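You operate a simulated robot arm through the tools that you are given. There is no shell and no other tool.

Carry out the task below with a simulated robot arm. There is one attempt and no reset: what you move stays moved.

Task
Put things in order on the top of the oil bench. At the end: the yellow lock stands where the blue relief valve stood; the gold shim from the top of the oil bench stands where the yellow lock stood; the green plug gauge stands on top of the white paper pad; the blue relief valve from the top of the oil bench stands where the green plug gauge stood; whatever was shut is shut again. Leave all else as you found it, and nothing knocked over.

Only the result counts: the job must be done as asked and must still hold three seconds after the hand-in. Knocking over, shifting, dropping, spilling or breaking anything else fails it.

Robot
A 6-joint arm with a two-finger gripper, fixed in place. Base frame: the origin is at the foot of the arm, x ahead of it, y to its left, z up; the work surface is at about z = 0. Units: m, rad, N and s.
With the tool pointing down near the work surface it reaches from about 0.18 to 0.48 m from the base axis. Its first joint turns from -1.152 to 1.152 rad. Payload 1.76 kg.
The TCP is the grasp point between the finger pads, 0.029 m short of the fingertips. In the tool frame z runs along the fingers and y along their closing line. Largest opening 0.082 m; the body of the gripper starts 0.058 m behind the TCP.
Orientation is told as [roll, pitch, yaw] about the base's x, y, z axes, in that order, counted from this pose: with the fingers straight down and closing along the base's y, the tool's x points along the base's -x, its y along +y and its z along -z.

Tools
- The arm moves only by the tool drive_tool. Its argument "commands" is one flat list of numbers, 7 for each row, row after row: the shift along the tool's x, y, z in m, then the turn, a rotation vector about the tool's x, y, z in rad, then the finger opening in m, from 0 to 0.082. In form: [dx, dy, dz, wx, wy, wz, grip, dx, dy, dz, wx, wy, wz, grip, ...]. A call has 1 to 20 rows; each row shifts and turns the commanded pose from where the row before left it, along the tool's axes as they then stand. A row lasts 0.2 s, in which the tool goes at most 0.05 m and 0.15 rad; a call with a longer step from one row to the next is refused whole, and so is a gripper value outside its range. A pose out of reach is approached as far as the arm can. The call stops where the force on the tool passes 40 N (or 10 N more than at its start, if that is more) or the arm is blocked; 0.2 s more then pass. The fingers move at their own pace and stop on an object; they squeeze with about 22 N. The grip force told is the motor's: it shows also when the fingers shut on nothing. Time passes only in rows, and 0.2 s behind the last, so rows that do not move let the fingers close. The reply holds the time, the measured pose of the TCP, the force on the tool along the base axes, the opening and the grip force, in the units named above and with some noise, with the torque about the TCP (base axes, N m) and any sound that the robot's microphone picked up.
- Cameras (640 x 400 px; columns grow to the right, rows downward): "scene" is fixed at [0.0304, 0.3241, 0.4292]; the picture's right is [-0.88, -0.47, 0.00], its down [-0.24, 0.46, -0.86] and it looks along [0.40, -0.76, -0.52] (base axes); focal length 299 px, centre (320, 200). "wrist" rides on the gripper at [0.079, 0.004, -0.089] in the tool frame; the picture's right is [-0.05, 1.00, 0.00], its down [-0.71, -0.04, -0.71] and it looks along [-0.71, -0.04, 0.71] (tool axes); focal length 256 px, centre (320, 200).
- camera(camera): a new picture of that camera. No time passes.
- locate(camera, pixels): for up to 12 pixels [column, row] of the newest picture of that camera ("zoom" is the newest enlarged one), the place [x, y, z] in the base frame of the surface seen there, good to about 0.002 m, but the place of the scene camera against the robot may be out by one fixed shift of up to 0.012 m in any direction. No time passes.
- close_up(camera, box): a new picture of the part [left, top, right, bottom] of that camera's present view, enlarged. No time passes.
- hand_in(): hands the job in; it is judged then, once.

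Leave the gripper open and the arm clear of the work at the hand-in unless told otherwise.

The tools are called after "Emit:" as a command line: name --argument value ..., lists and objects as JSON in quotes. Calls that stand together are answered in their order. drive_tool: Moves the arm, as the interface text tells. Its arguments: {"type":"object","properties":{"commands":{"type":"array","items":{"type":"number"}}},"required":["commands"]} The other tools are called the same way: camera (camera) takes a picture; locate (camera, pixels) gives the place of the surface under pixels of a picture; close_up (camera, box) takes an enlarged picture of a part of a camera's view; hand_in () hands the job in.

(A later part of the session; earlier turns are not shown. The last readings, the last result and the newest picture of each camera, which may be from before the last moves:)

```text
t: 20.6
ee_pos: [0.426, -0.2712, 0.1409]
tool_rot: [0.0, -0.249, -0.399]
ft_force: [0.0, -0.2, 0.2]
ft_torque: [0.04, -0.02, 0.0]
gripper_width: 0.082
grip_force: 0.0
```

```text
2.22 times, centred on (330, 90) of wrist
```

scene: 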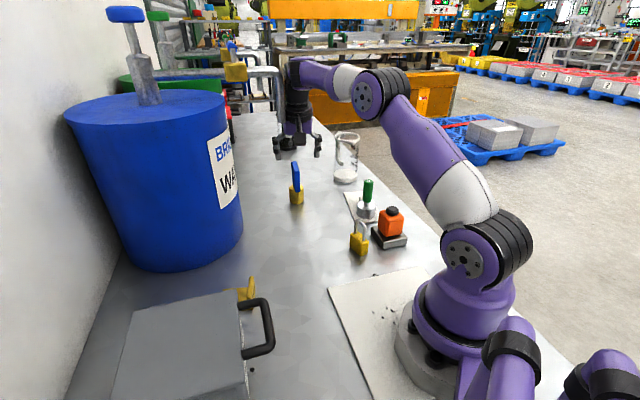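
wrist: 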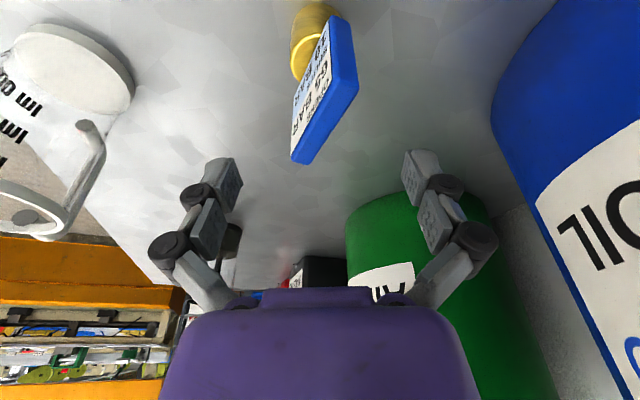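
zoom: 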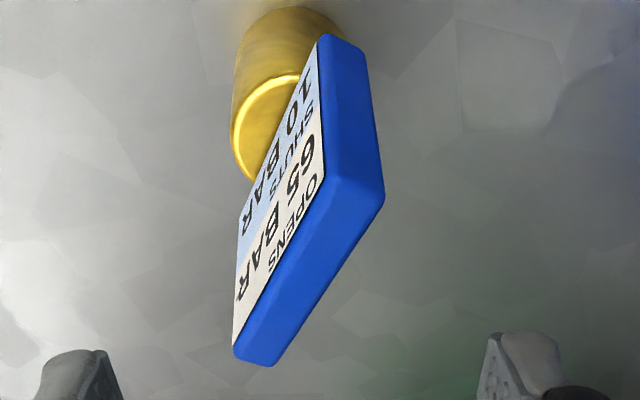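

The flag's centre reads (0.4262,-0.271), right at the tool point. I descend straight down to z 0.083 with the fingers open.

Emit:
drive_tool --commands '[0.0048, 0, 0.0187, 0, 0, 0, 0.082, 0.0048, 0, 0.0187, 0, 0, 0, 0.082, 0.0048, 0, 0.0188, 0, 0, 0, 0.082, 0, 0, 0, 0, 0, 0, 0.082]'

Emit:
camera --camera "wrist"

Emit:
close_up --camera "scene" --box '[220, 40, 380, 210]'

```text
t: 21.6
ee_pos: [0.4259, -0.2724, 0.0859]
tool_rot: [0.001, -0.251, -0.399]
ft_force: [-0.6, -0.6, 0.1]
ft_torque: [0.0, 0.0, -0.03]
gripper_width: 0.0821
grip_force: 0.0
```

```text
taken
```

wrist: 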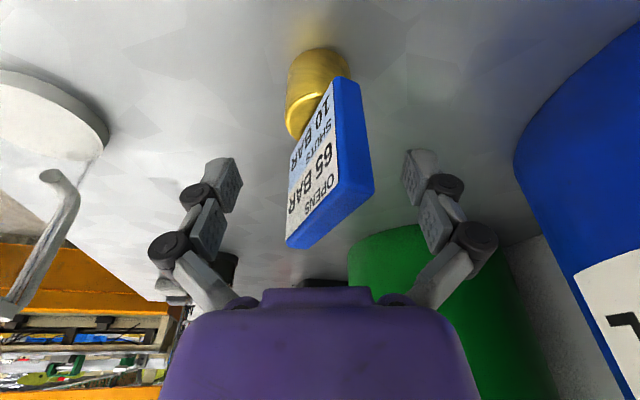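

```text
2.35 times, centred on (300, 125) of scene
```

zoom: 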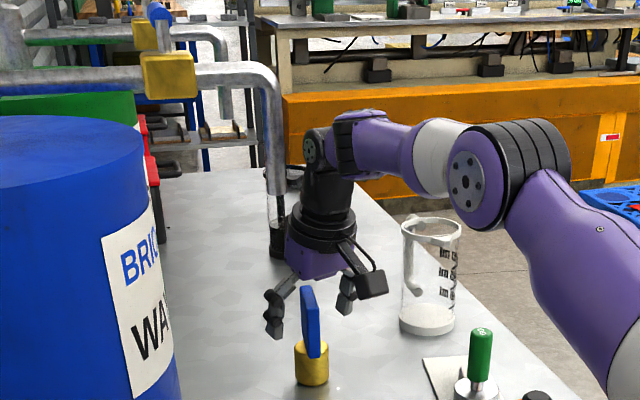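

The flag sits centred between the open fingers. I close them in small steps so the flag can turn into line with the pads.

Emit:
drive_tool --commands '[0, 0, 0, 0, 0, 0, 0.05, 0, 0, 0, 0, 0, 0, 0.036, 0, 0, 0, 0, 0, 0, 0.028, 0, 0, 0, 0, 0, 0, 0.023, 0, 0, 0, 0, 0, 0, 0.019]'

Emit:
camera --camera "wrist"

```text
t: 22.8
ee_pos: [0.4259, -0.2716, 0.0853]
tool_rot: [0.0, -0.251, -0.399]
ft_force: [0.5, -0.4, -0.1]
ft_torque: [0.0, 0.0, -0.02]
gripper_width: 0.0189
grip_force: 0.1
```

```text
taken
```

wrist: 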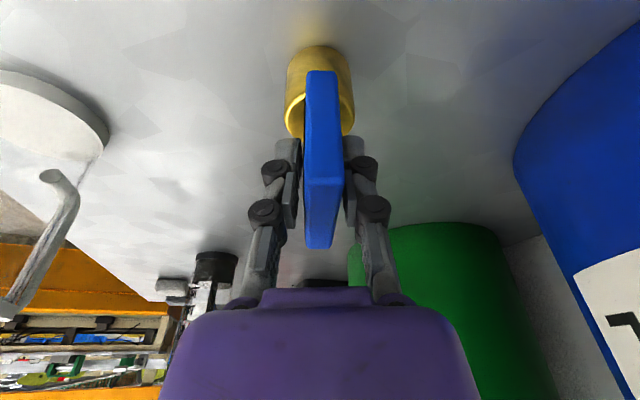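

The flag turned neatly into line with the fingers. I close fully.

Emit:
drive_tool --commands '[0, 0, 0, 0, 0, 0, 0.015, 0, 0, 0, 0, 0, 0, 0.011, 0, 0, 0, 0, 0, 0, 0.0, 0, 0, 0, 0, 0, 0, 0.0]'

Emit:
camera --camera "wrist"

```text
t: 23.8
ee_pos: [0.4258, -0.2719, 0.0865]
tool_rot: [-0.001, -0.25, -0.4]
ft_force: [-1.8, 1.6, 0.4]
ft_torque: [0.07, 0.02, 0.04]
gripper_width: 0.0135
grip_force: 21.7
```

```text
taken
```

wrist: 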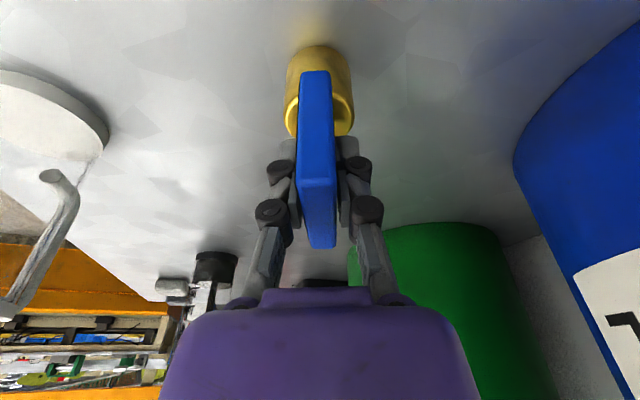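

Held: opening 0.0135, 21.7 N. I lift it 0.05 m, then pull straight back toward -x, away from the pipe.

Emit:
drive_tool --commands '[-0.0025, 0, -0.0097, 0, 0, 0, 0.0, -0.005, 0, -0.0194, 0, 0, 0, 0.0, -0.005, 0, -0.0194, 0, 0, 0, 0.0, 0.0297, -0.013, -0.0076, 0, 0, 0, 0.0, 0.0297, -0.013, -0.0076, 0, 0, 0, 0.0, 0.0297, -0.013, -0.0076, 0, 0, 0, 0.0, 0, 0, 0, 0, 0, 0, 0.0]'

Emit:
camera --camera "wrist"

Emit:
close_up --camera "scene" --box '[220, 40, 420, 260]'

```text
t: 25.4
ee_pos: [0.3262, -0.2714, 0.1376]
tool_rot: [0.0, -0.252, -0.4]
ft_force: [0.4, 0.3, -9.9]
ft_torque: [-0.03, 0.04, 0.04]
gripper_width: 0.0137
grip_force: 22.1
```

```text
taken
```

wrist: 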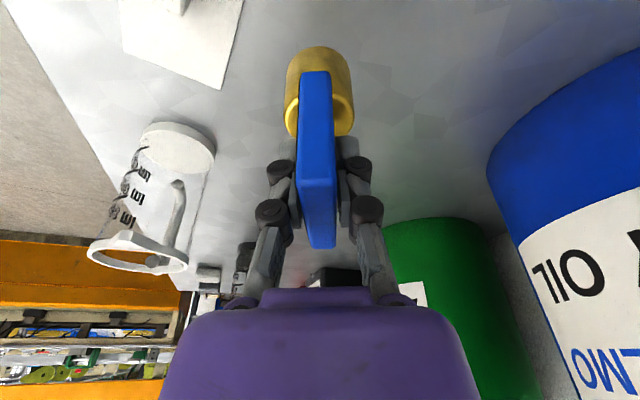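

```text
1.82 times, centred on (320, 150) of scene
```

zoom: 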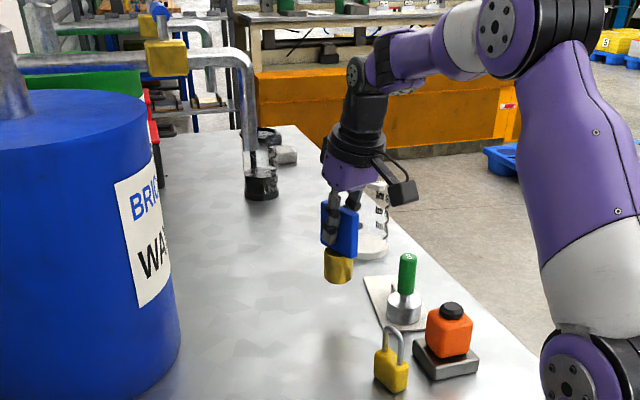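

The valve is up (about 1 kg) and upright. I read where its brass cylinder sits relative to the tool point.

Emit:
locate --camera "wrist" --pixels '[[320, 50], [320, 65], [291, 75], [350, 80], [288, 100], [353, 110], [298, 200], [330, 185], [312, 243], [334, 240], [303, 75], [328, 75]]'

```text
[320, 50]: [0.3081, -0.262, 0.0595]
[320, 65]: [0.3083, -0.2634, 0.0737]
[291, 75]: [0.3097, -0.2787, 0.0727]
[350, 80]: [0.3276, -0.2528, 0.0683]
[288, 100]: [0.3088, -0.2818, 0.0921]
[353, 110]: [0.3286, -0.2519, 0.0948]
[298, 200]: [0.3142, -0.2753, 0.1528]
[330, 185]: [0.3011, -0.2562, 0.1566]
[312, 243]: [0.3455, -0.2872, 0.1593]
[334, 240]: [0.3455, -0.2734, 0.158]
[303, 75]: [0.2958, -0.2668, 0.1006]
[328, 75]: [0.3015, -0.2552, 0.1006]
```

The valve axis coincides with the tool point to about 2 mm. I carry it over to above the gauge's old place (0.3545,-0.089), staying well short of the pipe.

Emit:
drive_tool --commands '[0.00872, 0.0358, -0.00222, 0, 0, 0, 0.0, 0.00872, 0.0358, -0.00222, 0, 0, 0, 0.0, 0.00872, 0.0358, -0.00222, 0, 0, 0, 0.0, 0.00872, 0.0358, -0.00222, 0, 0, 0, 0.0, 0.00872, 0.0358, -0.00222, 0, 0, 0, 0.0, 0, 0, 0, 0, 0, 0, 0.0]'

Emit:
camera --camera "wrist"

Emit:
camera --camera "scene"

```text
t: 26.8
ee_pos: [0.3555, -0.0902, 0.1349]
tool_rot: [-0.001, -0.252, -0.4]
ft_force: [0.2, 0.2, -9.9]
ft_torque: [0.03, 0.03, -0.01]
gripper_width: 0.0136
grip_force: 21.9
```

```text
taken
```

wrist: 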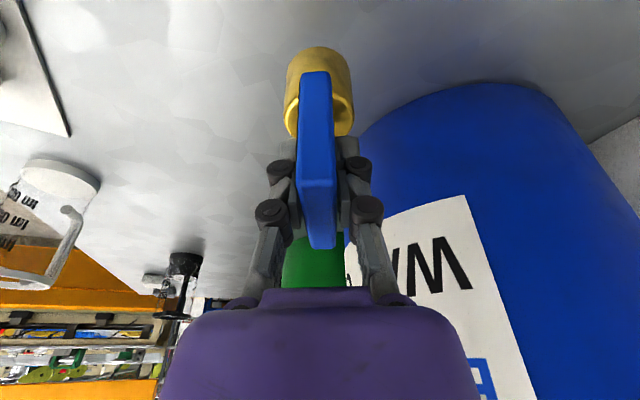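

```text
taken
```

scene: 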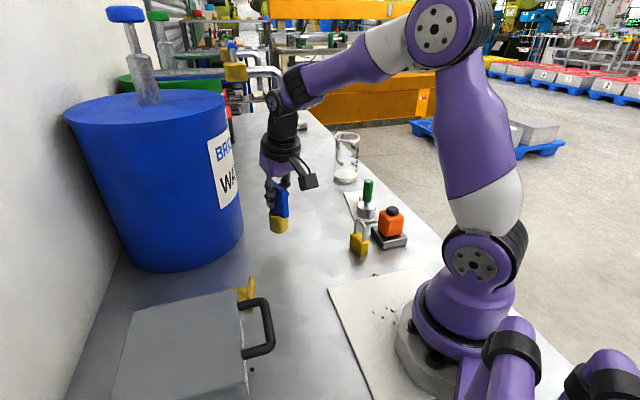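

Over the spot. I descend to just above the bench.

Emit:
drive_tool --commands '[0.0038, 0, 0.0149, 0, 0, 0, 0.0, 0.0038, 0, 0.0149, 0, 0, 0, 0.0, 0.0035, 0, 0.0136, 0, 0, 0, 0.0, 0, 0, 0, 0, 0, 0, 0.0]'

Emit:
close_up --camera "scene" --box '[220, 160, 340, 270]'

```text
t: 27.8
ee_pos: [0.3541, -0.0911, 0.0897]
tool_rot: [0.003, -0.25, -0.399]
ft_force: [0.4, -0.1, -10.1]
ft_torque: [-0.02, 0.02, -0.02]
gripper_width: 0.0138
grip_force: 22.0
```

```text
3.64 times, centred on (280, 215) of scene
```

zoom: 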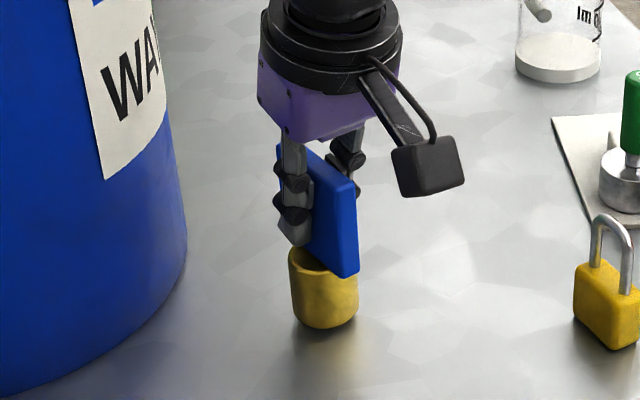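

A few millimetres remain. I lower in small steps and watch the force.

Emit:
drive_tool --commands '[0.0011, 0.0014, 0.0018, 0, 0, 0, 0.0, 0.0005, 0, 0.0015, 0, 0, 0, 0.0, 0, 0, 0, 0, 0, 0, 0.0]'

```text
t: 28.6
ee_pos: [0.3532, -0.0879, 0.087]
tool_rot: [0.0, -0.249, -0.399]
ft_force: [0.2, 0.6, -10.9]
ft_torque: [0.0, 0.06, -0.03]
gripper_width: 0.0137
grip_force: 21.6
```

Emit:
drive_tool --commands '[0.0003, 0, 0.001, 0, 0, 0, 0.0, 0, 0, 0, 0, 0, 0, 0.0]'

```text
t: 29.2
ee_pos: [0.3539, -0.0875, 0.0857]
tool_rot: [0.0, -0.25, -0.401]
ft_force: [0.4, 0.0, -10.3]
ft_torque: [-0.01, 0.04, 0.0]
gripper_width: 0.0139
grip_force: 22.3
```

Still carrying the full weight; I go down another millimetre at a time.

Emit:
drive_tool --commands '[0.0003, 0, 0.001, 0, 0, 0, 0.0, 0, 0, 0, 0, 0, 0, 0.0]'

```text
t: 29.8
ee_pos: [0.3537, -0.0881, 0.0849]
tool_rot: [0.001, -0.252, -0.399]
ft_force: [-6.7, 2.8, 9.9]
ft_torque: [0.21, 0.53, 0.01]
gripper_width: 0.014
grip_force: 22.0
```

Contact (about 20 N change). I ease off 0.7 mm, then open gently in steps.

Emit:
drive_tool --commands '[-0.0002, 0, -0.0007, 0, 0, 0, 0.0, 0, 0, 0, 0, 0, 0, 0.0]'

```text
t: 30.4
ee_pos: [0.3542, -0.088, 0.086]
tool_rot: [0.0, -0.252, -0.4]
ft_force: [-0.2, 0.8, 2.6]
ft_torque: [-0.02, 0.02, 0.03]
gripper_width: 0.014
grip_force: 22.2
```

Emit:
drive_tool --commands '[0, 0, 0, 0, 0, 0, 0.016, 0, 0, 0, 0, 0, 0, 0.022, 0, 0, 0, 0, 0, 0, 0.03, 0, 0, 0, 0, 0, 0, 0.05, 0, 0, 0, 0, 0, 0, 0.07, 0, 0, 0, 0, 0, 0, 0.07]'

Emit:
camera --camera "wrist"

Emit:
close_up --camera "scene" --box '[220, 160, 340, 270]'

```text
t: 31.8
ee_pos: [0.354, -0.0878, 0.0852]
tool_rot: [0.001, -0.251, -0.4]
ft_force: [-0.2, 0.0, 0.1]
ft_torque: [-0.03, 0.04, 0.0]
gripper_width: 0.0701
grip_force: 0.0
```

```text
taken
```

wrist: 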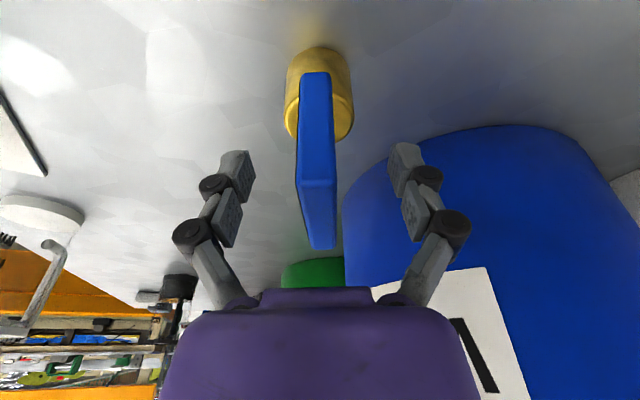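

```text
3.64 times, centred on (280, 215) of scene
```

zoom: 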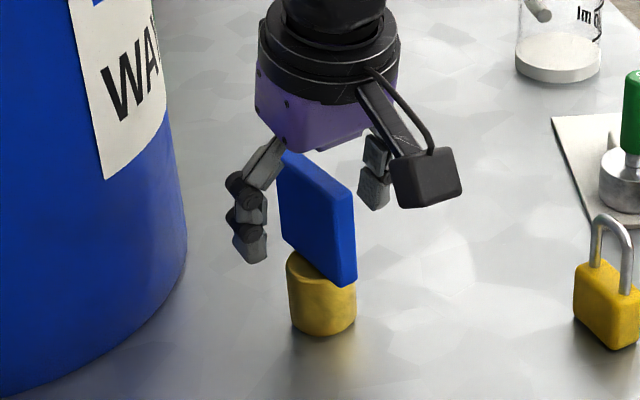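

The valve stands by itself at the gauge's old place. I retreat back along the tool axis, take out the tilt, and turn to look toward the lock.

Emit:
drive_tool --commands '[0, 0, -0.02, 0, 0, 0, 0.07, 0, 0, -0.04, 0, 0, 0, 0.075, 0, 0, -0.045, 0, 0, 0, 0.082, 0, 0, 0, 0, 0.125, 0, 0.082, 0, 0, 0, 0, 0.125, 0, 0.082, 0, 0, 0, 0, 0, 0.14, 0.082, 0, 0, 0, 0, 0, 0.14, 0.082, 0, 0, 0, 0, 0, 0.14, 0.082, 0, 0, 0, 0, 0, 0.14, 0.082, 0, 0, 0, 0, 0, 0.14, 0.082, 0, 0, 0, 0, 0, 0.1, 0.082, 0, 0, 0, 0, 0, 0, 0.082]'

Emit:
camera --camera "scene"

```text
t: 34.4
ee_pos: [0.3298, -0.0771, 0.1877]
tool_rot: [0.0, -0.001, -1.2]
ft_force: [0.2, -0.2, -0.9]
ft_torque: [0.02, 0.01, -0.01]
gripper_width: 0.0821
grip_force: 0.1
```

```text
taken
```

scene: 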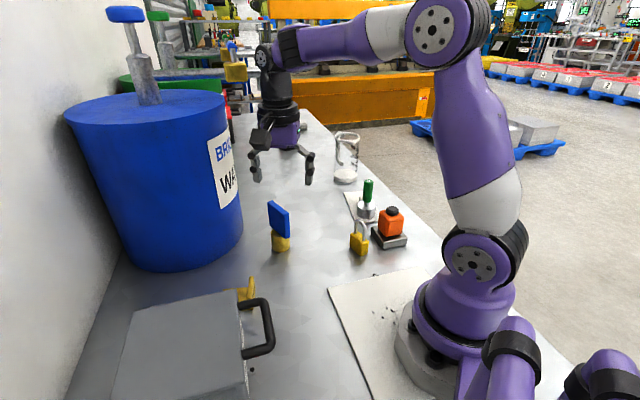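

The valve stands clean at (280,230) in the scene. I move to a view point from which the wrist camera can look down on the lock.

Emit:
drive_tool --commands '[0.0116, -0.025, -0.0156, 0, 0, 0, 0.082, 0.0116, -0.025, -0.0156, 0, 0, 0, 0.082, 0.0116, -0.025, -0.0156, 0, 0, 0, 0.082, 0.0116, -0.025, -0.0156, 0, 0, 0, 0.082, 0, 0, 0, 0, 0, 0, 0.082]'

Emit:
camera --camera "wrist"

```text
t: 35.6
ee_pos: [0.2186, -0.0716, 0.2495]
tool_rot: [0.001, -0.001, -1.199]
ft_force: [-0.3, 0.5, 0.2]
ft_torque: [0.03, -0.01, 0.01]
gripper_width: 0.0818
grip_force: 0.1
```

```text
taken
```

wrist: 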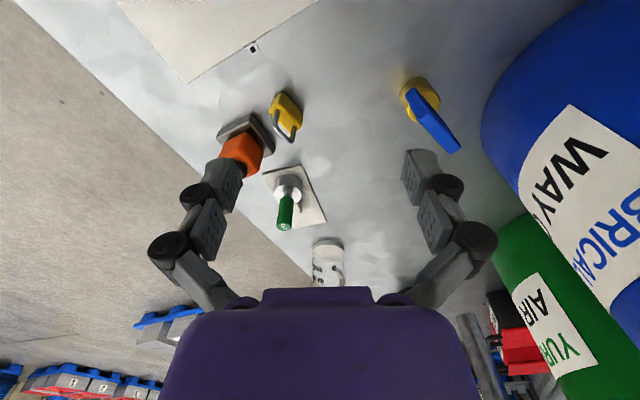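

The lock is visible at (285,115). I enlarge it and the valve.

Emit:
close_up --camera "wrist" --box '[210, 70, 330, 180]'

Emit:
locate --camera "wrist" --pixels '[[419, 80], [403, 95], [438, 95], [410, 110], [420, 100], [456, 150], [430, 92], [418, 90]]'

```text
3.64 times, centred on (270, 125) of wrist
```

zoom: 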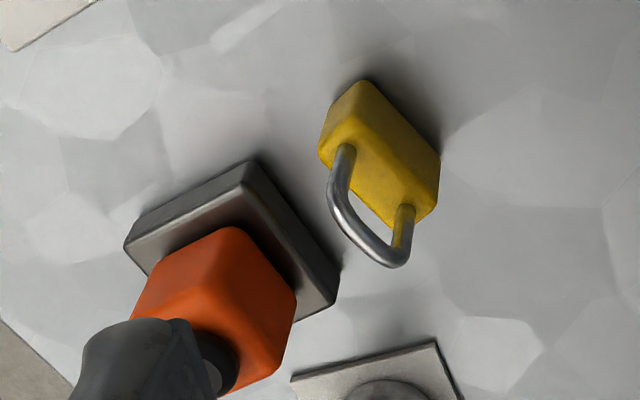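

```text
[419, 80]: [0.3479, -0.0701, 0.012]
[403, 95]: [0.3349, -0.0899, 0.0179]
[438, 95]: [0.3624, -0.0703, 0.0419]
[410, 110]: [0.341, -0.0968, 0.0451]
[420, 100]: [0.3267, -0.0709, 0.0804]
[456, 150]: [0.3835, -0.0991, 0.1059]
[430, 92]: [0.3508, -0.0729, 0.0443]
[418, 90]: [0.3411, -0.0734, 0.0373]
```

Emit:
locate --camera "zoom" --pixels '[[362, 84], [333, 108], [322, 152], [355, 122], [436, 160], [434, 196], [416, 218], [385, 140], [342, 170], [398, 235], [370, 243], [375, 170]]'

Emit:
locate --camera "zoom" --pixels '[[250, 165], [128, 240], [335, 300], [340, 265], [300, 300], [235, 230], [140, 300], [437, 342], [295, 378], [340, 150], [345, 135], [365, 110]]'

```text
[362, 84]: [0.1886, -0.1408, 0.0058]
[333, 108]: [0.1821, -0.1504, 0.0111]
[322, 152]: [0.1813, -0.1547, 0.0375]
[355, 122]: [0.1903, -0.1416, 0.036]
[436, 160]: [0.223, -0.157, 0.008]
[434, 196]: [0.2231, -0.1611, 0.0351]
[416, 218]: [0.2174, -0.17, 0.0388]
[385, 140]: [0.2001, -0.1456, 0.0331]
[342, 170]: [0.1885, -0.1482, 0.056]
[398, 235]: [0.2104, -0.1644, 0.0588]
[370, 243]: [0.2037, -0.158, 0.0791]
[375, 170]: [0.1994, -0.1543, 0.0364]
```

```text
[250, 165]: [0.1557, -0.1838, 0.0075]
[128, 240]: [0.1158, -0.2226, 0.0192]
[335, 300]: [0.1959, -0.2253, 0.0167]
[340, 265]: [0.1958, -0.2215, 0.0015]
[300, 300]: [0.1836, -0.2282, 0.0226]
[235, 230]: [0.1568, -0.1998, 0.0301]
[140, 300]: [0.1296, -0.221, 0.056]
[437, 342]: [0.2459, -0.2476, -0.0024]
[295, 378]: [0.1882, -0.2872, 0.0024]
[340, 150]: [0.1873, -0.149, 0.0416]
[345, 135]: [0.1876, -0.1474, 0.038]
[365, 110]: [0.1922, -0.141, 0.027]
```

The lock: body about 0.04 × 0.016, 0.037 high, shackle top at 0.079, centred near (0.2025,-0.1565), its long side at about -29°. The relief valve's axis reads about (0.354,-0.087), good. I turn to yaw -0.506 and hover over the lock at z 0.19.

Emit:
drive_tool --commands '[0, 0, 0, 0, 0, -0.1388, 0.082, 0, 0, 0, 0, 0, -0.1388, 0.082, 0, 0, 0, 0, 0, -0.1388, 0.082, 0, 0, 0, 0, 0, -0.1388, 0.082, 0, 0, 0, 0, 0, -0.1388, 0.082, -0.009, -0.0274, 0.0198, 0, 0, 0, 0.082, -0.009, -0.0274, 0.0198, 0, 0, 0, 0.082, -0.009, -0.0274, 0.0198, 0, 0, 0, 0.082, 0, 0, 0, 0, 0, 0, 0.082]'

Emit:
camera --camera "wrist"

Emit:
camera --camera "scene"

```text
t: 37.6
ee_pos: [0.2037, -0.1569, 0.1894]
tool_rot: [0.001, -0.001, -0.506]
ft_force: [0.0, -0.6, 0.4]
ft_torque: [0.0, -0.06, 0.02]
gripper_width: 0.0822
grip_force: 0.1
```

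```text
taken
```

wrist: 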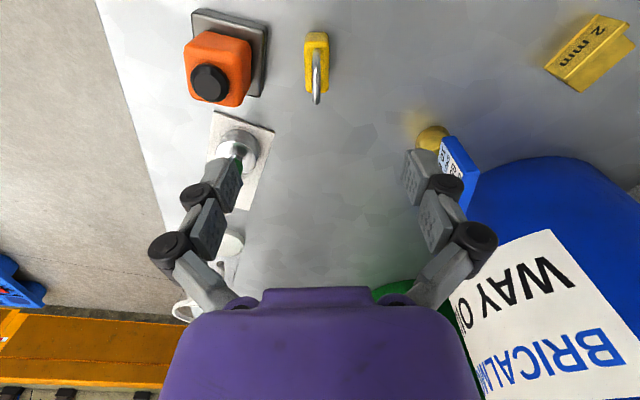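

```text
taken
```

scene: 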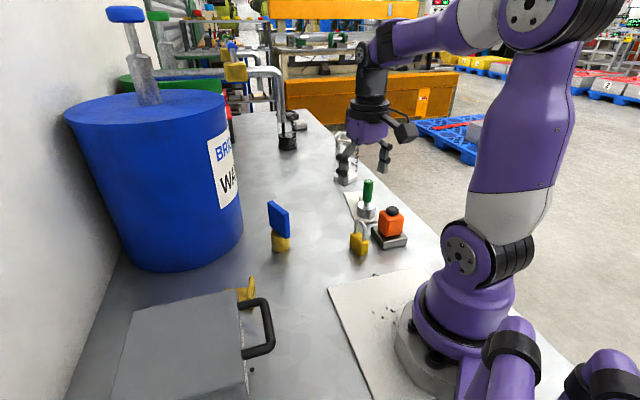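

The lock at (316,60) lies in line between the fingers. I enlarge it and measure.

Emit:
close_up --camera "wrist" --box '[180, 0, 360, 120]'

```text
3.33 times, centred on (270, 60) of wrist
```

zoom: 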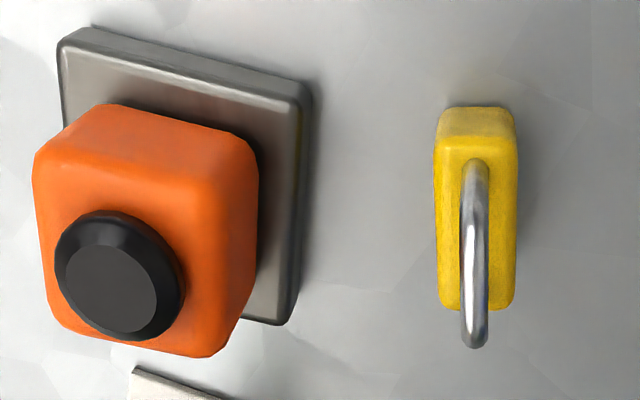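

Emit:
locate --camera "zoom" --pixels '[[440, 140], [512, 140], [445, 302], [510, 300], [442, 220], [513, 220], [475, 108], [478, 165], [474, 340], [474, 260], [300, 95], [240, 150]]'

Emit:
locate --camera "zoom" --pixels '[[310, 90], [280, 320], [65, 40], [255, 160], [215, 350], [40, 160], [120, 280], [65, 280], [180, 290], [300, 200], [120, 110], [130, 345]]'

```text
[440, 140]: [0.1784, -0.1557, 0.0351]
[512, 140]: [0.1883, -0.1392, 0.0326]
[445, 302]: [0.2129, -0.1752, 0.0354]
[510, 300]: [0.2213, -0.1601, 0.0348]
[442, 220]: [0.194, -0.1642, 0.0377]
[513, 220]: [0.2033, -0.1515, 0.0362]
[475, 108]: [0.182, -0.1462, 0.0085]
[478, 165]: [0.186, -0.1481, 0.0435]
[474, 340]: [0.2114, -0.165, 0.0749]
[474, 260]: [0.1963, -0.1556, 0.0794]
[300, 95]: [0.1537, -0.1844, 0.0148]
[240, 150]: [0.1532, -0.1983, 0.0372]
```

```text
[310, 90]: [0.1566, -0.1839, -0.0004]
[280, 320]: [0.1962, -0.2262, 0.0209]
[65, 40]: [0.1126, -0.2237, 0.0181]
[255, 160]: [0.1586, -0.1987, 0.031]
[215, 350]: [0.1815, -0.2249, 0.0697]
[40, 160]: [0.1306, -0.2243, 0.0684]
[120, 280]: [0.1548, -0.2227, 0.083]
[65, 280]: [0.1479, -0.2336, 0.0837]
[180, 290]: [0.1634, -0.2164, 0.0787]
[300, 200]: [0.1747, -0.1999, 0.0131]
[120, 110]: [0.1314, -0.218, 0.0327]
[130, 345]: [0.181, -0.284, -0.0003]
```

Refined lock centre (0.2015,-0.157), thickness about 0.018, angle -30°. I tilt by 0.25 rad here too (so the lock will be upright when placed with that same tilt at the far spot) and descend part-way with a narrower opening.

Emit:
drive_tool --commands '[0, 0, 0, 0, -0.125, 0, 0.07, 0, 0, 0, 0, -0.125, 0, 0.05, 0.0088, -0.0003, 0.0322, 0, 0, 0, 0.046, 0.0088, -0.0003, 0.0322, 0, 0, 0, 0.046, 0.0088, -0.0003, 0.0322, 0, 0, 0, 0.046, 0, 0, 0, 0, 0, 0, 0.046]'

Emit:
camera --camera "wrist"

Emit:
camera --camera "scene"

```text
t: 39.0
ee_pos: [0.1991, -0.1562, 0.0898]
tool_rot: [-0.001, -0.25, -0.505]
ft_force: [-0.8, -0.1, -0.4]
ft_torque: [0.0, -0.05, -0.01]
gripper_width: 0.046
grip_force: 0.0
```

```text
taken
```

wrist: 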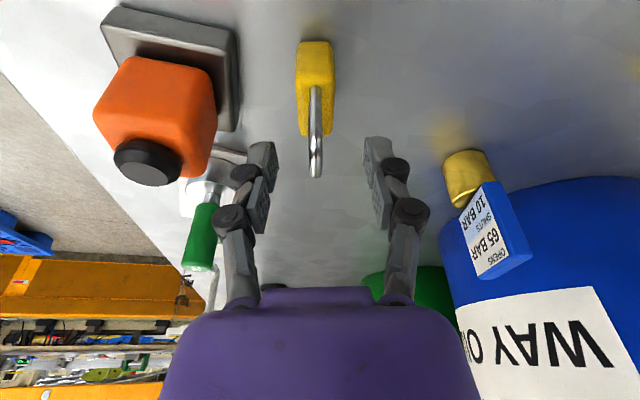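

```text
taken
```

scene: 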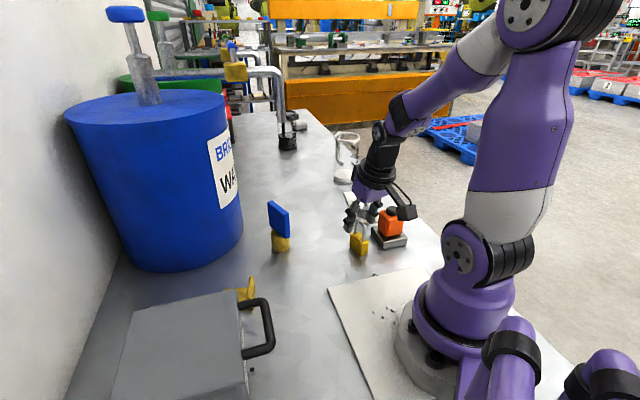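

Emit:
locate --camera "wrist" --pixels '[[298, 70], [333, 70], [301, 128], [330, 128], [316, 172], [316, 100], [316, 140], [316, 48]]'

```text
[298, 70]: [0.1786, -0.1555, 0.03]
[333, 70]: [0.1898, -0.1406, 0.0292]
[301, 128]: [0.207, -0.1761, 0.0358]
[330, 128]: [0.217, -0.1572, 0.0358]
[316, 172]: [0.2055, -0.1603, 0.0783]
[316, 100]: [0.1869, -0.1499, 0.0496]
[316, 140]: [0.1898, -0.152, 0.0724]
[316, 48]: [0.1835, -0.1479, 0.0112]
```

The lock is centred within about 1 mm. I go down the remaining 0.054 m.

Emit:
drive_tool --commands '[0.0039, -0.0004, 0.0176, 0, 0, 0, 0.046, 0.0039, -0.0004, 0.0176, 0, 0, 0, 0.046, 0.0039, -0.0003, 0.017, 0, 0, 0, 0.046, 0, 0, 0, 0, 0, 0, 0.046]'

Emit:
camera --camera "wrist"

Emit:
close_up --camera "scene" --box '[320, 130, 440, 270]'

```text
t: 40.0
ee_pos: [0.2018, -0.1571, 0.0368]
tool_rot: [-0.001, -0.251, -0.506]
ft_force: [0.4, -0.2, 0.4]
ft_torque: [0.0, -0.02, 0.02]
gripper_width: 0.0458
grip_force: 0.1
```

```text
taken
```

wrist: 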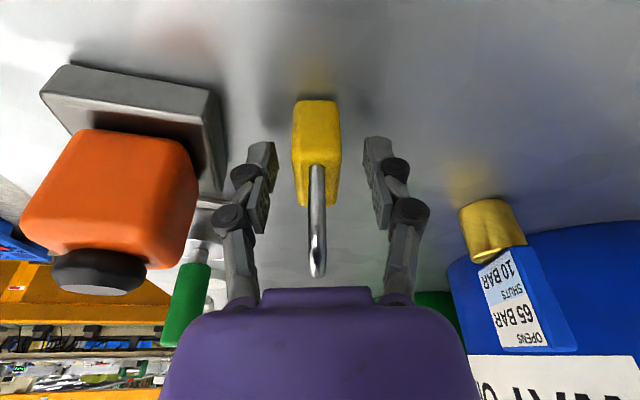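

```text
2.86 times, centred on (380, 200) of scene
```

zoom: 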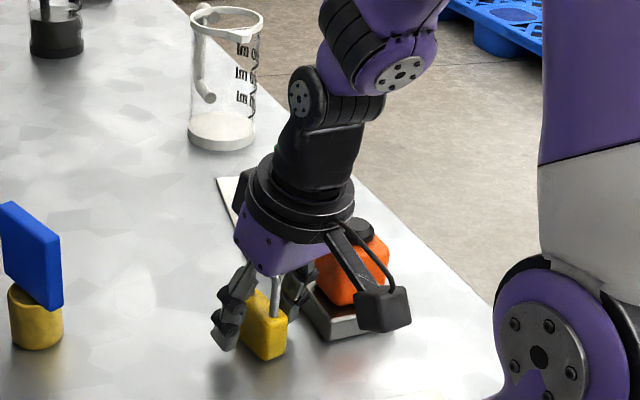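

The lock body is between the fingertips, clear of the E-stop. I close in steps.

Emit:
drive_tool --commands '[0, 0, 0, 0, 0, 0, 0.034, 0, 0, 0, 0, 0, 0, 0.026, 0, 0, 0, 0, 0, 0, 0.021, 0, 0, 0, 0, 0, 0, 0.01, 0, 0, 0, 0, 0, 0, 0.0, 0, 0, 0, 0, 0, 0, 0.0]'

Emit:
camera --camera "wrist"

```text
t: 41.4
ee_pos: [0.2013, -0.1561, 0.0371]
tool_rot: [0.0, -0.251, -0.506]
ft_force: [0.3, 0.4, 2.6]
ft_torque: [0.01, -0.02, 0.01]
gripper_width: 0.0213
grip_force: 21.7
```

```text
taken
```

wrist: 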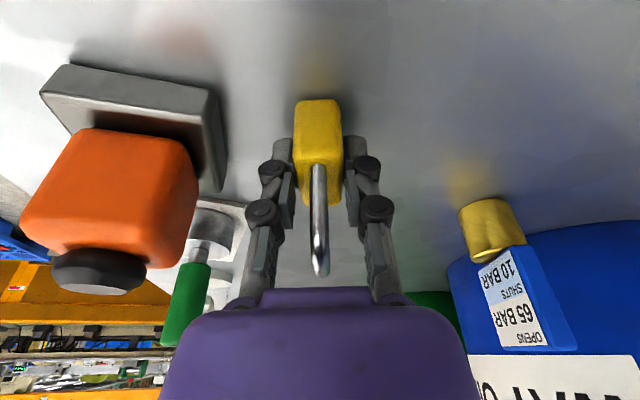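

Gripped (0.0213 opening). I lift it straight up to z about 0.12.

Emit:
drive_tool --commands '[-0.0025, 0, -0.0097, 0, 0, 0, 0.0, -0.0062, 0, -0.0242, 0, 0, 0, 0.0, -0.0062, 0, -0.0242, 0, 0, 0, 0.0, -0.0062, 0, -0.0242, 0, 0, 0, 0.0, 0, 0, 0, 0, 0, 0, 0.0]'

Emit:
camera --camera "wrist"

Emit:
close_up --camera "scene" --box '[300, 100, 440, 270]'

```text
t: 42.6
ee_pos: [0.2025, -0.1565, 0.1239]
tool_rot: [-0.001, -0.252, -0.507]
ft_force: [-0.2, -0.3, -1.3]
ft_torque: [0.0, 0.0, -0.01]
gripper_width: 0.0213
grip_force: 22.0
```

```text
taken
```

wrist: 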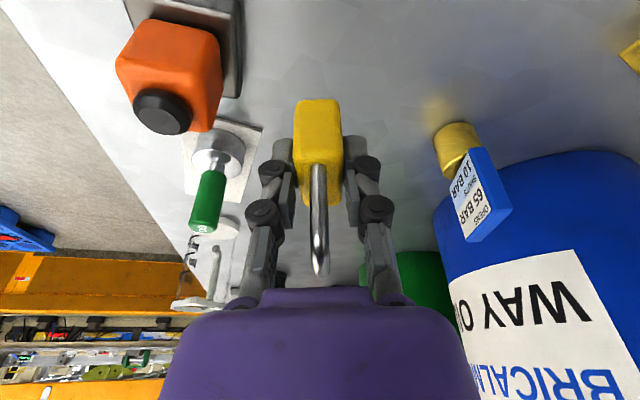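

```text
2.35 times, centred on (370, 185) of scene
```

zoom: 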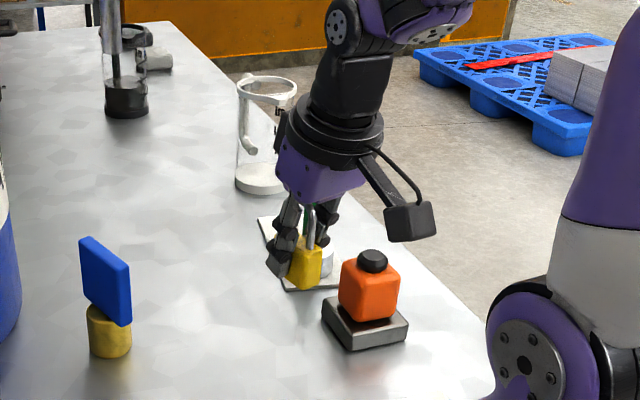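

The lock is up, held upright. I carry it to (0.326,-0.271) at this height and set yaw to -0.4, the pose from which the valve's spot was reached safely before.

Emit:
drive_tool --commands '[-0.03176, -0.0081, 0.00812, 0, 0, 0, 0.0, -0.03176, -0.0081, 0.00812, 0, 0, 0, 0.0, -0.03176, -0.0081, 0.00812, 0, 0, 0, 0.0, -0.03176, -0.0081, 0.00812, 0, 0, 0, 0.0, -0.03176, -0.0081, 0.00812, 0, 0, 0, 0.0, 0, 0, 0, -0.0262, 0, -0.1027, 0.0, 0, 0, 0, 0, 0, 0, 0.0]'

Emit:
camera --camera "wrist"

Emit:
camera --camera "scene"

```text
t: 44.2
ee_pos: [0.3264, -0.2739, 0.1219]
tool_rot: [-0.001, -0.253, -0.4]
ft_force: [0.9, -0.5, -0.3]
ft_torque: [0.03, 0.03, -0.01]
gripper_width: 0.0214
grip_force: 22.1
```

```text
taken
```

wrist: 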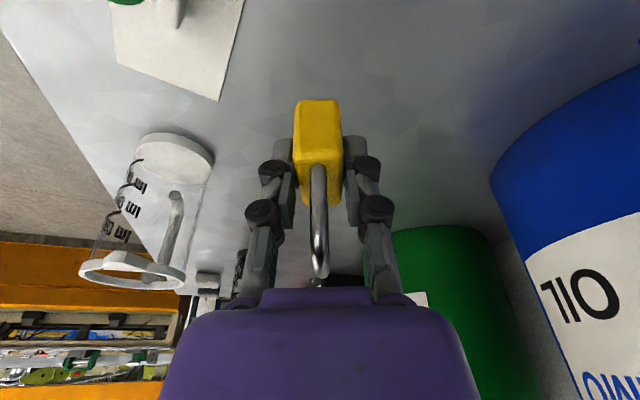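

```text
taken
```

scene: 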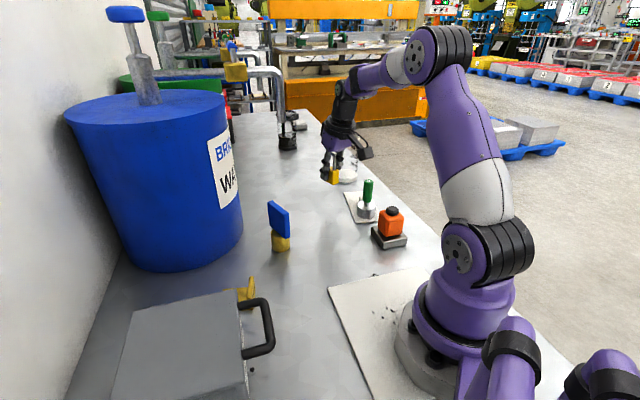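

I advance in +x to over the valve's old place (0.426,-0.272), lowering to z 0.10.

Emit:
drive_tool --commands '[-0.0278, 0.01353, 0.01397, 0, 0, 0, 0.0, -0.0278, 0.01353, 0.01397, 0, 0, 0, 0.0, -0.0278, 0.01353, 0.01397, 0, 0, 0, 0.0, 0, 0, 0, 0, 0, 0, 0.0]'

Emit:
close_up --camera "scene" --box '[220, 40, 380, 210]'

Emit:
camera --camera "wrist"

```text
t: 45.2
ee_pos: [0.4255, -0.271, 0.1028]
tool_rot: [0.0, -0.25, -0.399]
ft_force: [0.1, 0.2, -1.0]
ft_torque: [-0.01, -0.02, -0.04]
gripper_width: 0.0214
grip_force: 21.9
```

```text
2.35 times, centred on (300, 125) of scene
```

zoom: 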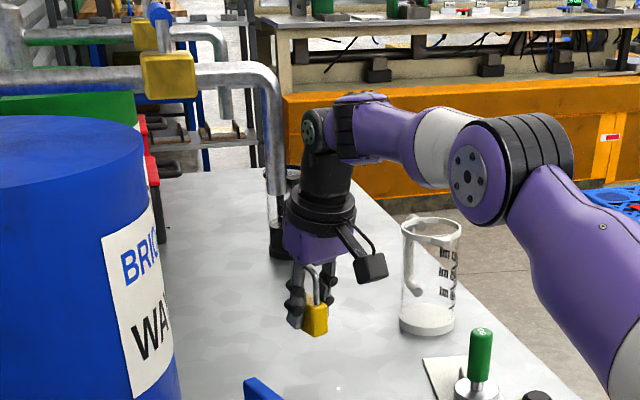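

```text
taken
```

wrist: 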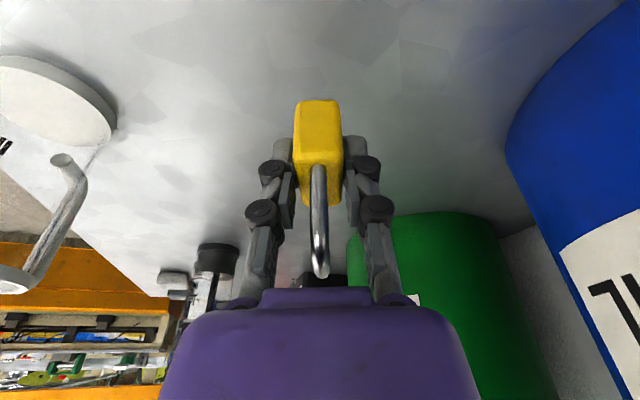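

No contact. I descend to just above the bench.

Emit:
drive_tool --commands '[0.005, -0.0002, 0.0208, 0, 0, 0, 0.0, 0.005, -0.0002, 0.0208, 0, 0, 0, 0.0, 0.0044, -0.0002, 0.0188, 0, 0, 0, 0.0, 0, 0, 0, 0, 0, 0, 0.0]'

Emit:
close_up --camera "scene" --box '[240, 100, 360, 220]'

```text
t: 46.2
ee_pos: [0.4244, -0.272, 0.0403]
tool_rot: [0.002, -0.251, -0.398]
ft_force: [0.0, 0.5, -2.3]
ft_torque: [0.02, 0.01, 0.0]
gripper_width: 0.0214
grip_force: 22.1
```

```text
3.33 times, centred on (300, 160) of scene
```

zoom: 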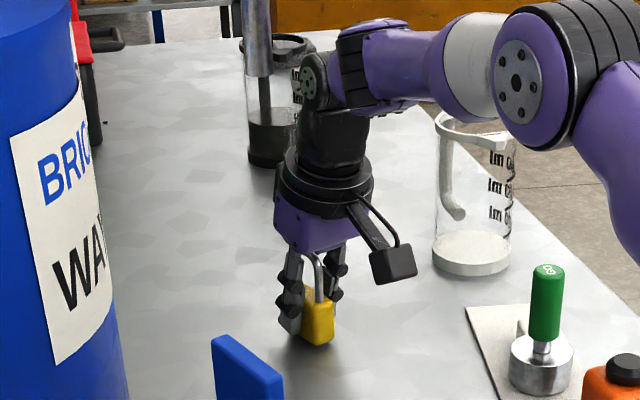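

About 3 mm to go. I make small downward steps, watching the force.

Emit:
drive_tool --commands '[-0.0007, 0.0006, 0.0025, 0, 0, 0, 0.0, 0, 0, 0, 0, 0, 0, 0.0]'

```text
t: 46.8
ee_pos: [0.4282, -0.2713, 0.0374]
tool_rot: [-0.001, -0.249, -0.4]
ft_force: [0.0, -0.9, -1.8]
ft_torque: [0.01, -0.01, 0.01]
gripper_width: 0.0214
grip_force: 22.1
```

Emit:
drive_tool --commands '[0.0003, 0, 0.001, 0, 0, 0, 0.0, 0, 0, 0, 0, 0, 0, 0.0]'

```text
t: 47.4
ee_pos: [0.4286, -0.271, 0.0383]
tool_rot: [-0.001, -0.25, -0.4]
ft_force: [-0.6, 0.3, 2.5]
ft_torque: [-0.06, -0.01, -0.03]
gripper_width: 0.0213
grip_force: 22.0
```

Contact is made (force turned from -1.8 to +2.5 N). I open the fingers gently.

Emit:
drive_tool --commands '[0, 0, 0, 0, 0, 0, 0.024, 0, 0, 0, 0, 0, 0, 0.03, 0, 0, 0, 0, 0, 0, 0.042, 0, 0, 0, 0, 0, 0, 0.05, 0, 0, 0, 0, 0, 0, 0.05]'

Emit:
camera --camera "wrist"

Emit:
close_up --camera "scene" --box '[240, 100, 360, 220]'

```text
t: 48.6
ee_pos: [0.4272, -0.2705, 0.0383]
tool_rot: [-0.002, -0.252, -0.398]
ft_force: [-0.2, 0.2, -0.8]
ft_torque: [0.02, 0.03, -0.01]
gripper_width: 0.05
grip_force: 0.0
```

```text
taken
```

wrist: 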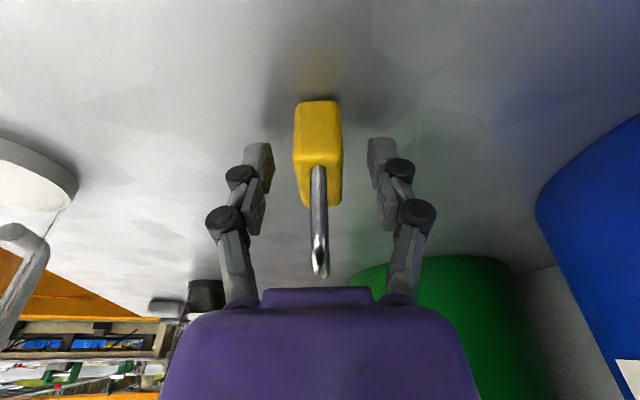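

```text
3.33 times, centred on (300, 160) of scene
```

zoom: 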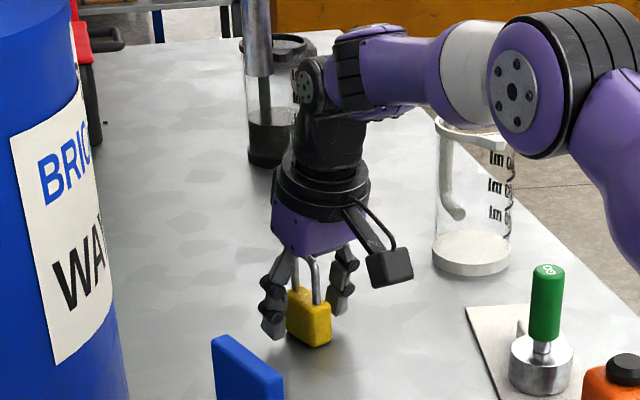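

The lock stands alone and upright. I rise straight up, then back off toward -x, and then check its place.

Emit:
drive_tool --commands '[-0.0037, 0, -0.0145, 0, 0, 0, 0.05, -0.0062, 0, -0.0242, 0, 0, 0, 0.05, -0.0062, 0, -0.0242, 0, 0, 0, 0.05, -0.0074, 0, -0.0291, 0, 0, 0, 0.05, 0.0297, -0.013, -0.0076, 0, 0, 0, 0.05, 0.0297, -0.013, -0.0076, 0, 0, 0, 0.05, 0.0297, -0.013, -0.0076, 0, 0, 0, 0.06, 0, 0, 0, 0, 0, 0, 0.06]'

Emit:
camera --camera "wrist"

Emit:
camera --camera "scene"

```text
t: 50.4
ee_pos: [0.3263, -0.2706, 0.1315]
tool_rot: [-0.001, -0.251, -0.4]
ft_force: [0.4, -0.6, 0.4]
ft_torque: [0.01, 0.04, -0.01]
gripper_width: 0.06
grip_force: 0.0
```

```text
taken
```

wrist: 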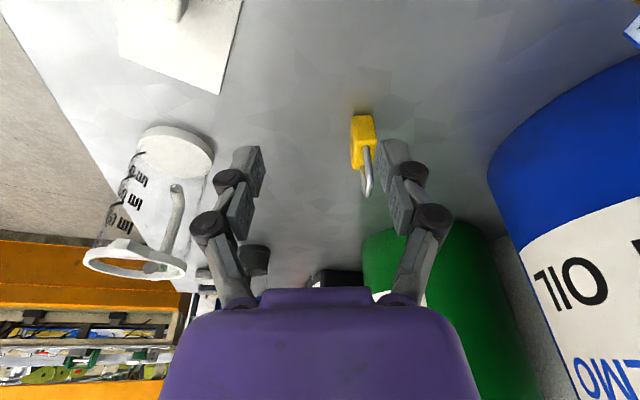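

```text
taken
```

scene: 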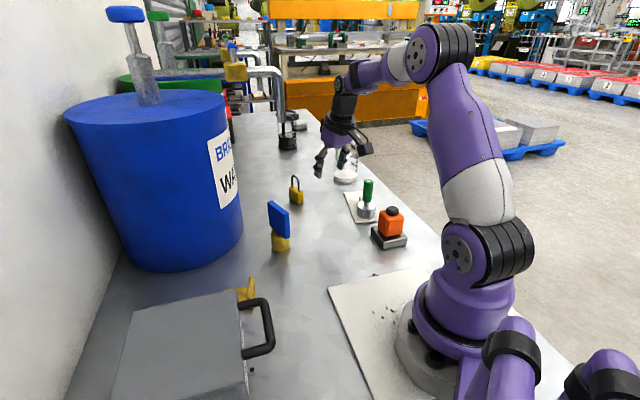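

Emit:
close_up --camera "wrist" --box '[330, 90, 410, 210]'

```text
3.33 times, centred on (370, 150) of wrist
```

zoom: 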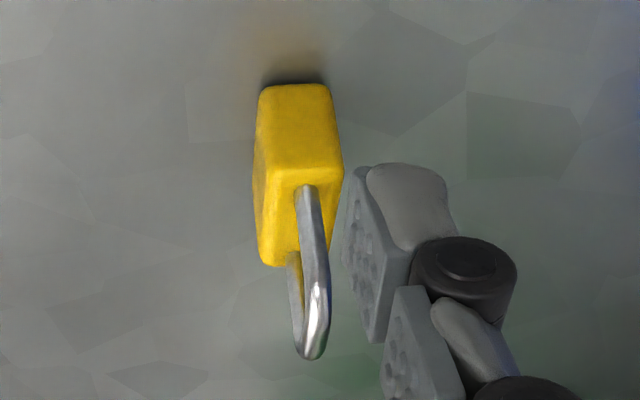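

Emit:
locate --camera "zoom" --pixels '[[272, 185], [336, 175], [263, 258], [285, 200], [330, 245], [308, 195], [312, 340], [298, 130], [292, 88], [255, 180], [300, 250], [318, 260]]'

```text
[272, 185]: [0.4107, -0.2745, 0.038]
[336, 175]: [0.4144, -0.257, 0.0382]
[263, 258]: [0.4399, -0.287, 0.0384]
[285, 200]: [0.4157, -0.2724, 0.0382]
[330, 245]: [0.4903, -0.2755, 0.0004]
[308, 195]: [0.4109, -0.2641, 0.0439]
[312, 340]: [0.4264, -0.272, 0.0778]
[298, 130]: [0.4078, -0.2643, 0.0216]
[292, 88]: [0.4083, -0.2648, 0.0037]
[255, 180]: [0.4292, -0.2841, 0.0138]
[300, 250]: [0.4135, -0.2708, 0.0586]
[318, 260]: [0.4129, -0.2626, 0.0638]
```

The lock is at about (0.427,-0.272), where the valve stood, within 2 mm. Next comes the shim. I raise and back off, take out the tilt, and swing over toward the shim side at height z 0.23.

Emit:
drive_tool --commands '[0.0096, -0.0078, -0.0369, 0, 0, 0, 0.07, 0.0096, -0.0078, -0.0369, 0, 0, 0, 0.082, 0.0096, -0.0078, -0.0369, 0, 0, 0, 0.082, 0, 0, 0, 0, 0.125, 0, 0.082, 0, 0, 0, 0, 0.125, 0, 0.082, 0.01502, 0.03553, 0, 0, 0, 0, 0.082, 0.01502, 0.03553, 0, 0, 0, 0, 0.082, 0.01502, 0.03553, 0, 0, 0, 0, 0.082, 0.01502, 0.03553, 0, 0, 0, 0, 0.082, 0.01502, 0.03553, 0, 0, 0, 0, 0.082, 0.01502, 0.03553, 0, 0, 0, 0, 0.082, 0.01502, 0.03553, 0, 0, 0, 0, 0.082, 0, 0, 0, 0, 0, 0, 0.082]'

Emit:
camera --camera "wrist"

Emit:
camera --camera "scene"

```text
t: 53.2
ee_pos: [0.2681, -0.0013, 0.2311]
tool_rot: [0.001, 0.001, -0.401]
ft_force: [-0.8, -0.4, -0.4]
ft_torque: [0.02, -0.01, 0.01]
gripper_width: 0.0818
grip_force: 0.2
```

```text
taken
```

wrist: 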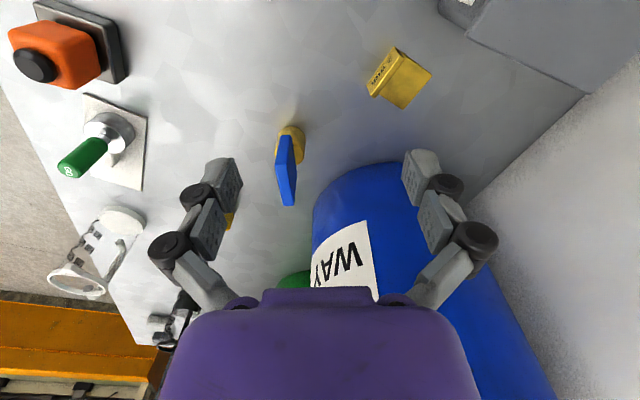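

```text
taken
```

scene: 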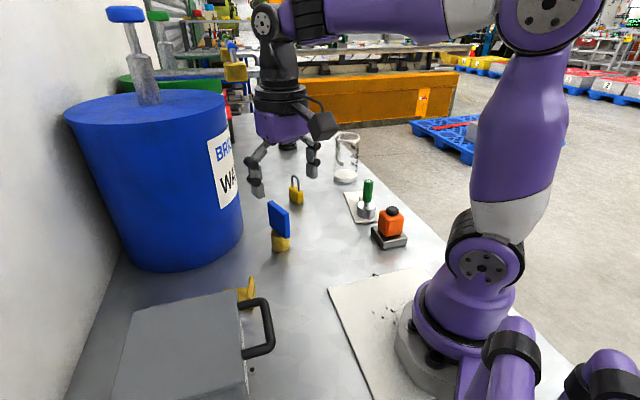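

I turn to yaw 0.52 so the fingers will close along the tab's length (the camera stays on the robot's side, away from the box handle), and move nearer the shim.

Emit:
drive_tool --commands '[0, 0, 0, 0, 0, -0.1316, 0.082, 0, 0, 0, 0, 0, -0.1316, 0.082, 0, 0, 0, 0, 0, -0.1316, 0.082, 0, 0, 0, 0, 0, -0.1316, 0.082, 0, 0, 0, 0, 0, -0.1316, 0.082, 0, 0, 0, 0, 0, -0.1316, 0.082, 0, 0, 0, 0, 0, -0.1316, 0.082, -0.0185, 0.0102, 0.015, 0, 0, 0, 0.082, -0.0185, 0.0102, 0.015, 0, 0, 0, 0.082, 0, 0, 0, 0, 0, 0, 0.082]'

Emit:
camera --camera "wrist"

Emit:
close_up --camera "wrist" --box '[240, 0, 460, 140]'

```text
t: 55.4
ee_pos: [0.2873, 0.0339, 0.2004]
tool_rot: [-0.003, -0.001, 0.522]
ft_force: [0.2, 0.3, -0.1]
ft_torque: [-0.03, 0.02, -0.02]
gripper_width: 0.082
grip_force: 0.0
```

```text
taken
```

wrist: 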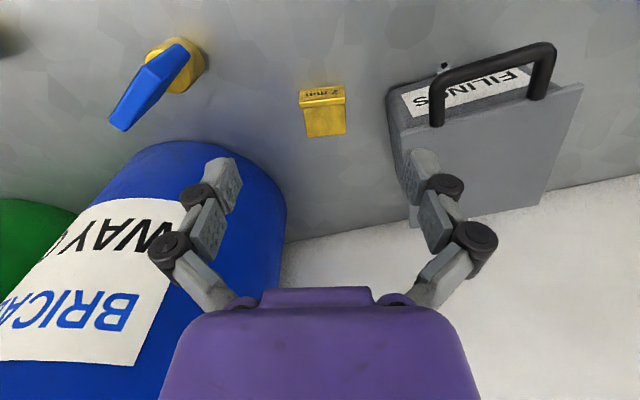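

```text
2.86 times, centred on (350, 70) of wrist
```

zoom: 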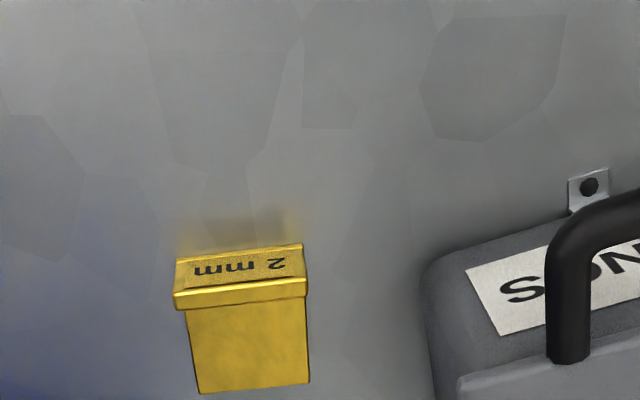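

The shim with its "2 mm" tab is in view. I measure tab and plate corners, and the box and handle.

Emit:
locate --camera "zoom" --pixels '[[176, 262], [300, 246], [175, 300], [305, 288], [178, 308], [306, 294], [240, 300], [192, 320], [303, 305], [199, 392], [309, 380], [250, 350]]'

Emit:
locate --camera "wrist" --pixels '[[322, 98], [390, 95], [437, 120], [440, 80], [405, 145], [545, 50], [300, 95], [344, 90], [305, 136], [346, 132], [412, 222], [175, 90]]'

```text
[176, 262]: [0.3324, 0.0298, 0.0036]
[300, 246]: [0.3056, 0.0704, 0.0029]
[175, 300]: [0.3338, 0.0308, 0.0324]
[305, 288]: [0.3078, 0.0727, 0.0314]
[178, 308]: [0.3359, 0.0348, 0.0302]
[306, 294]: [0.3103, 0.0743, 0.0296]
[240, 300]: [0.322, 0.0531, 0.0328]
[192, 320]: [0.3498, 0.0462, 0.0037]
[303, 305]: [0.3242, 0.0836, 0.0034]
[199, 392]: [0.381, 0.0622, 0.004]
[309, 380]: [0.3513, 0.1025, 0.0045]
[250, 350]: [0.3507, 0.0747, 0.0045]
```

```text
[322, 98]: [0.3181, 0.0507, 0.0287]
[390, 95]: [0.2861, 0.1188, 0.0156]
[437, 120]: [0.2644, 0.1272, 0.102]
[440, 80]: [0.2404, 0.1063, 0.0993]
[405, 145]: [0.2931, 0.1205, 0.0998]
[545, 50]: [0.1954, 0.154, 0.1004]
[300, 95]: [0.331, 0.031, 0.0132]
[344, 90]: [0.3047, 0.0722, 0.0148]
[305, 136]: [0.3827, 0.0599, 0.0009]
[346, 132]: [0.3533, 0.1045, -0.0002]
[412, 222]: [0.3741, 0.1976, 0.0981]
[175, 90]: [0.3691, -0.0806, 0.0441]
```

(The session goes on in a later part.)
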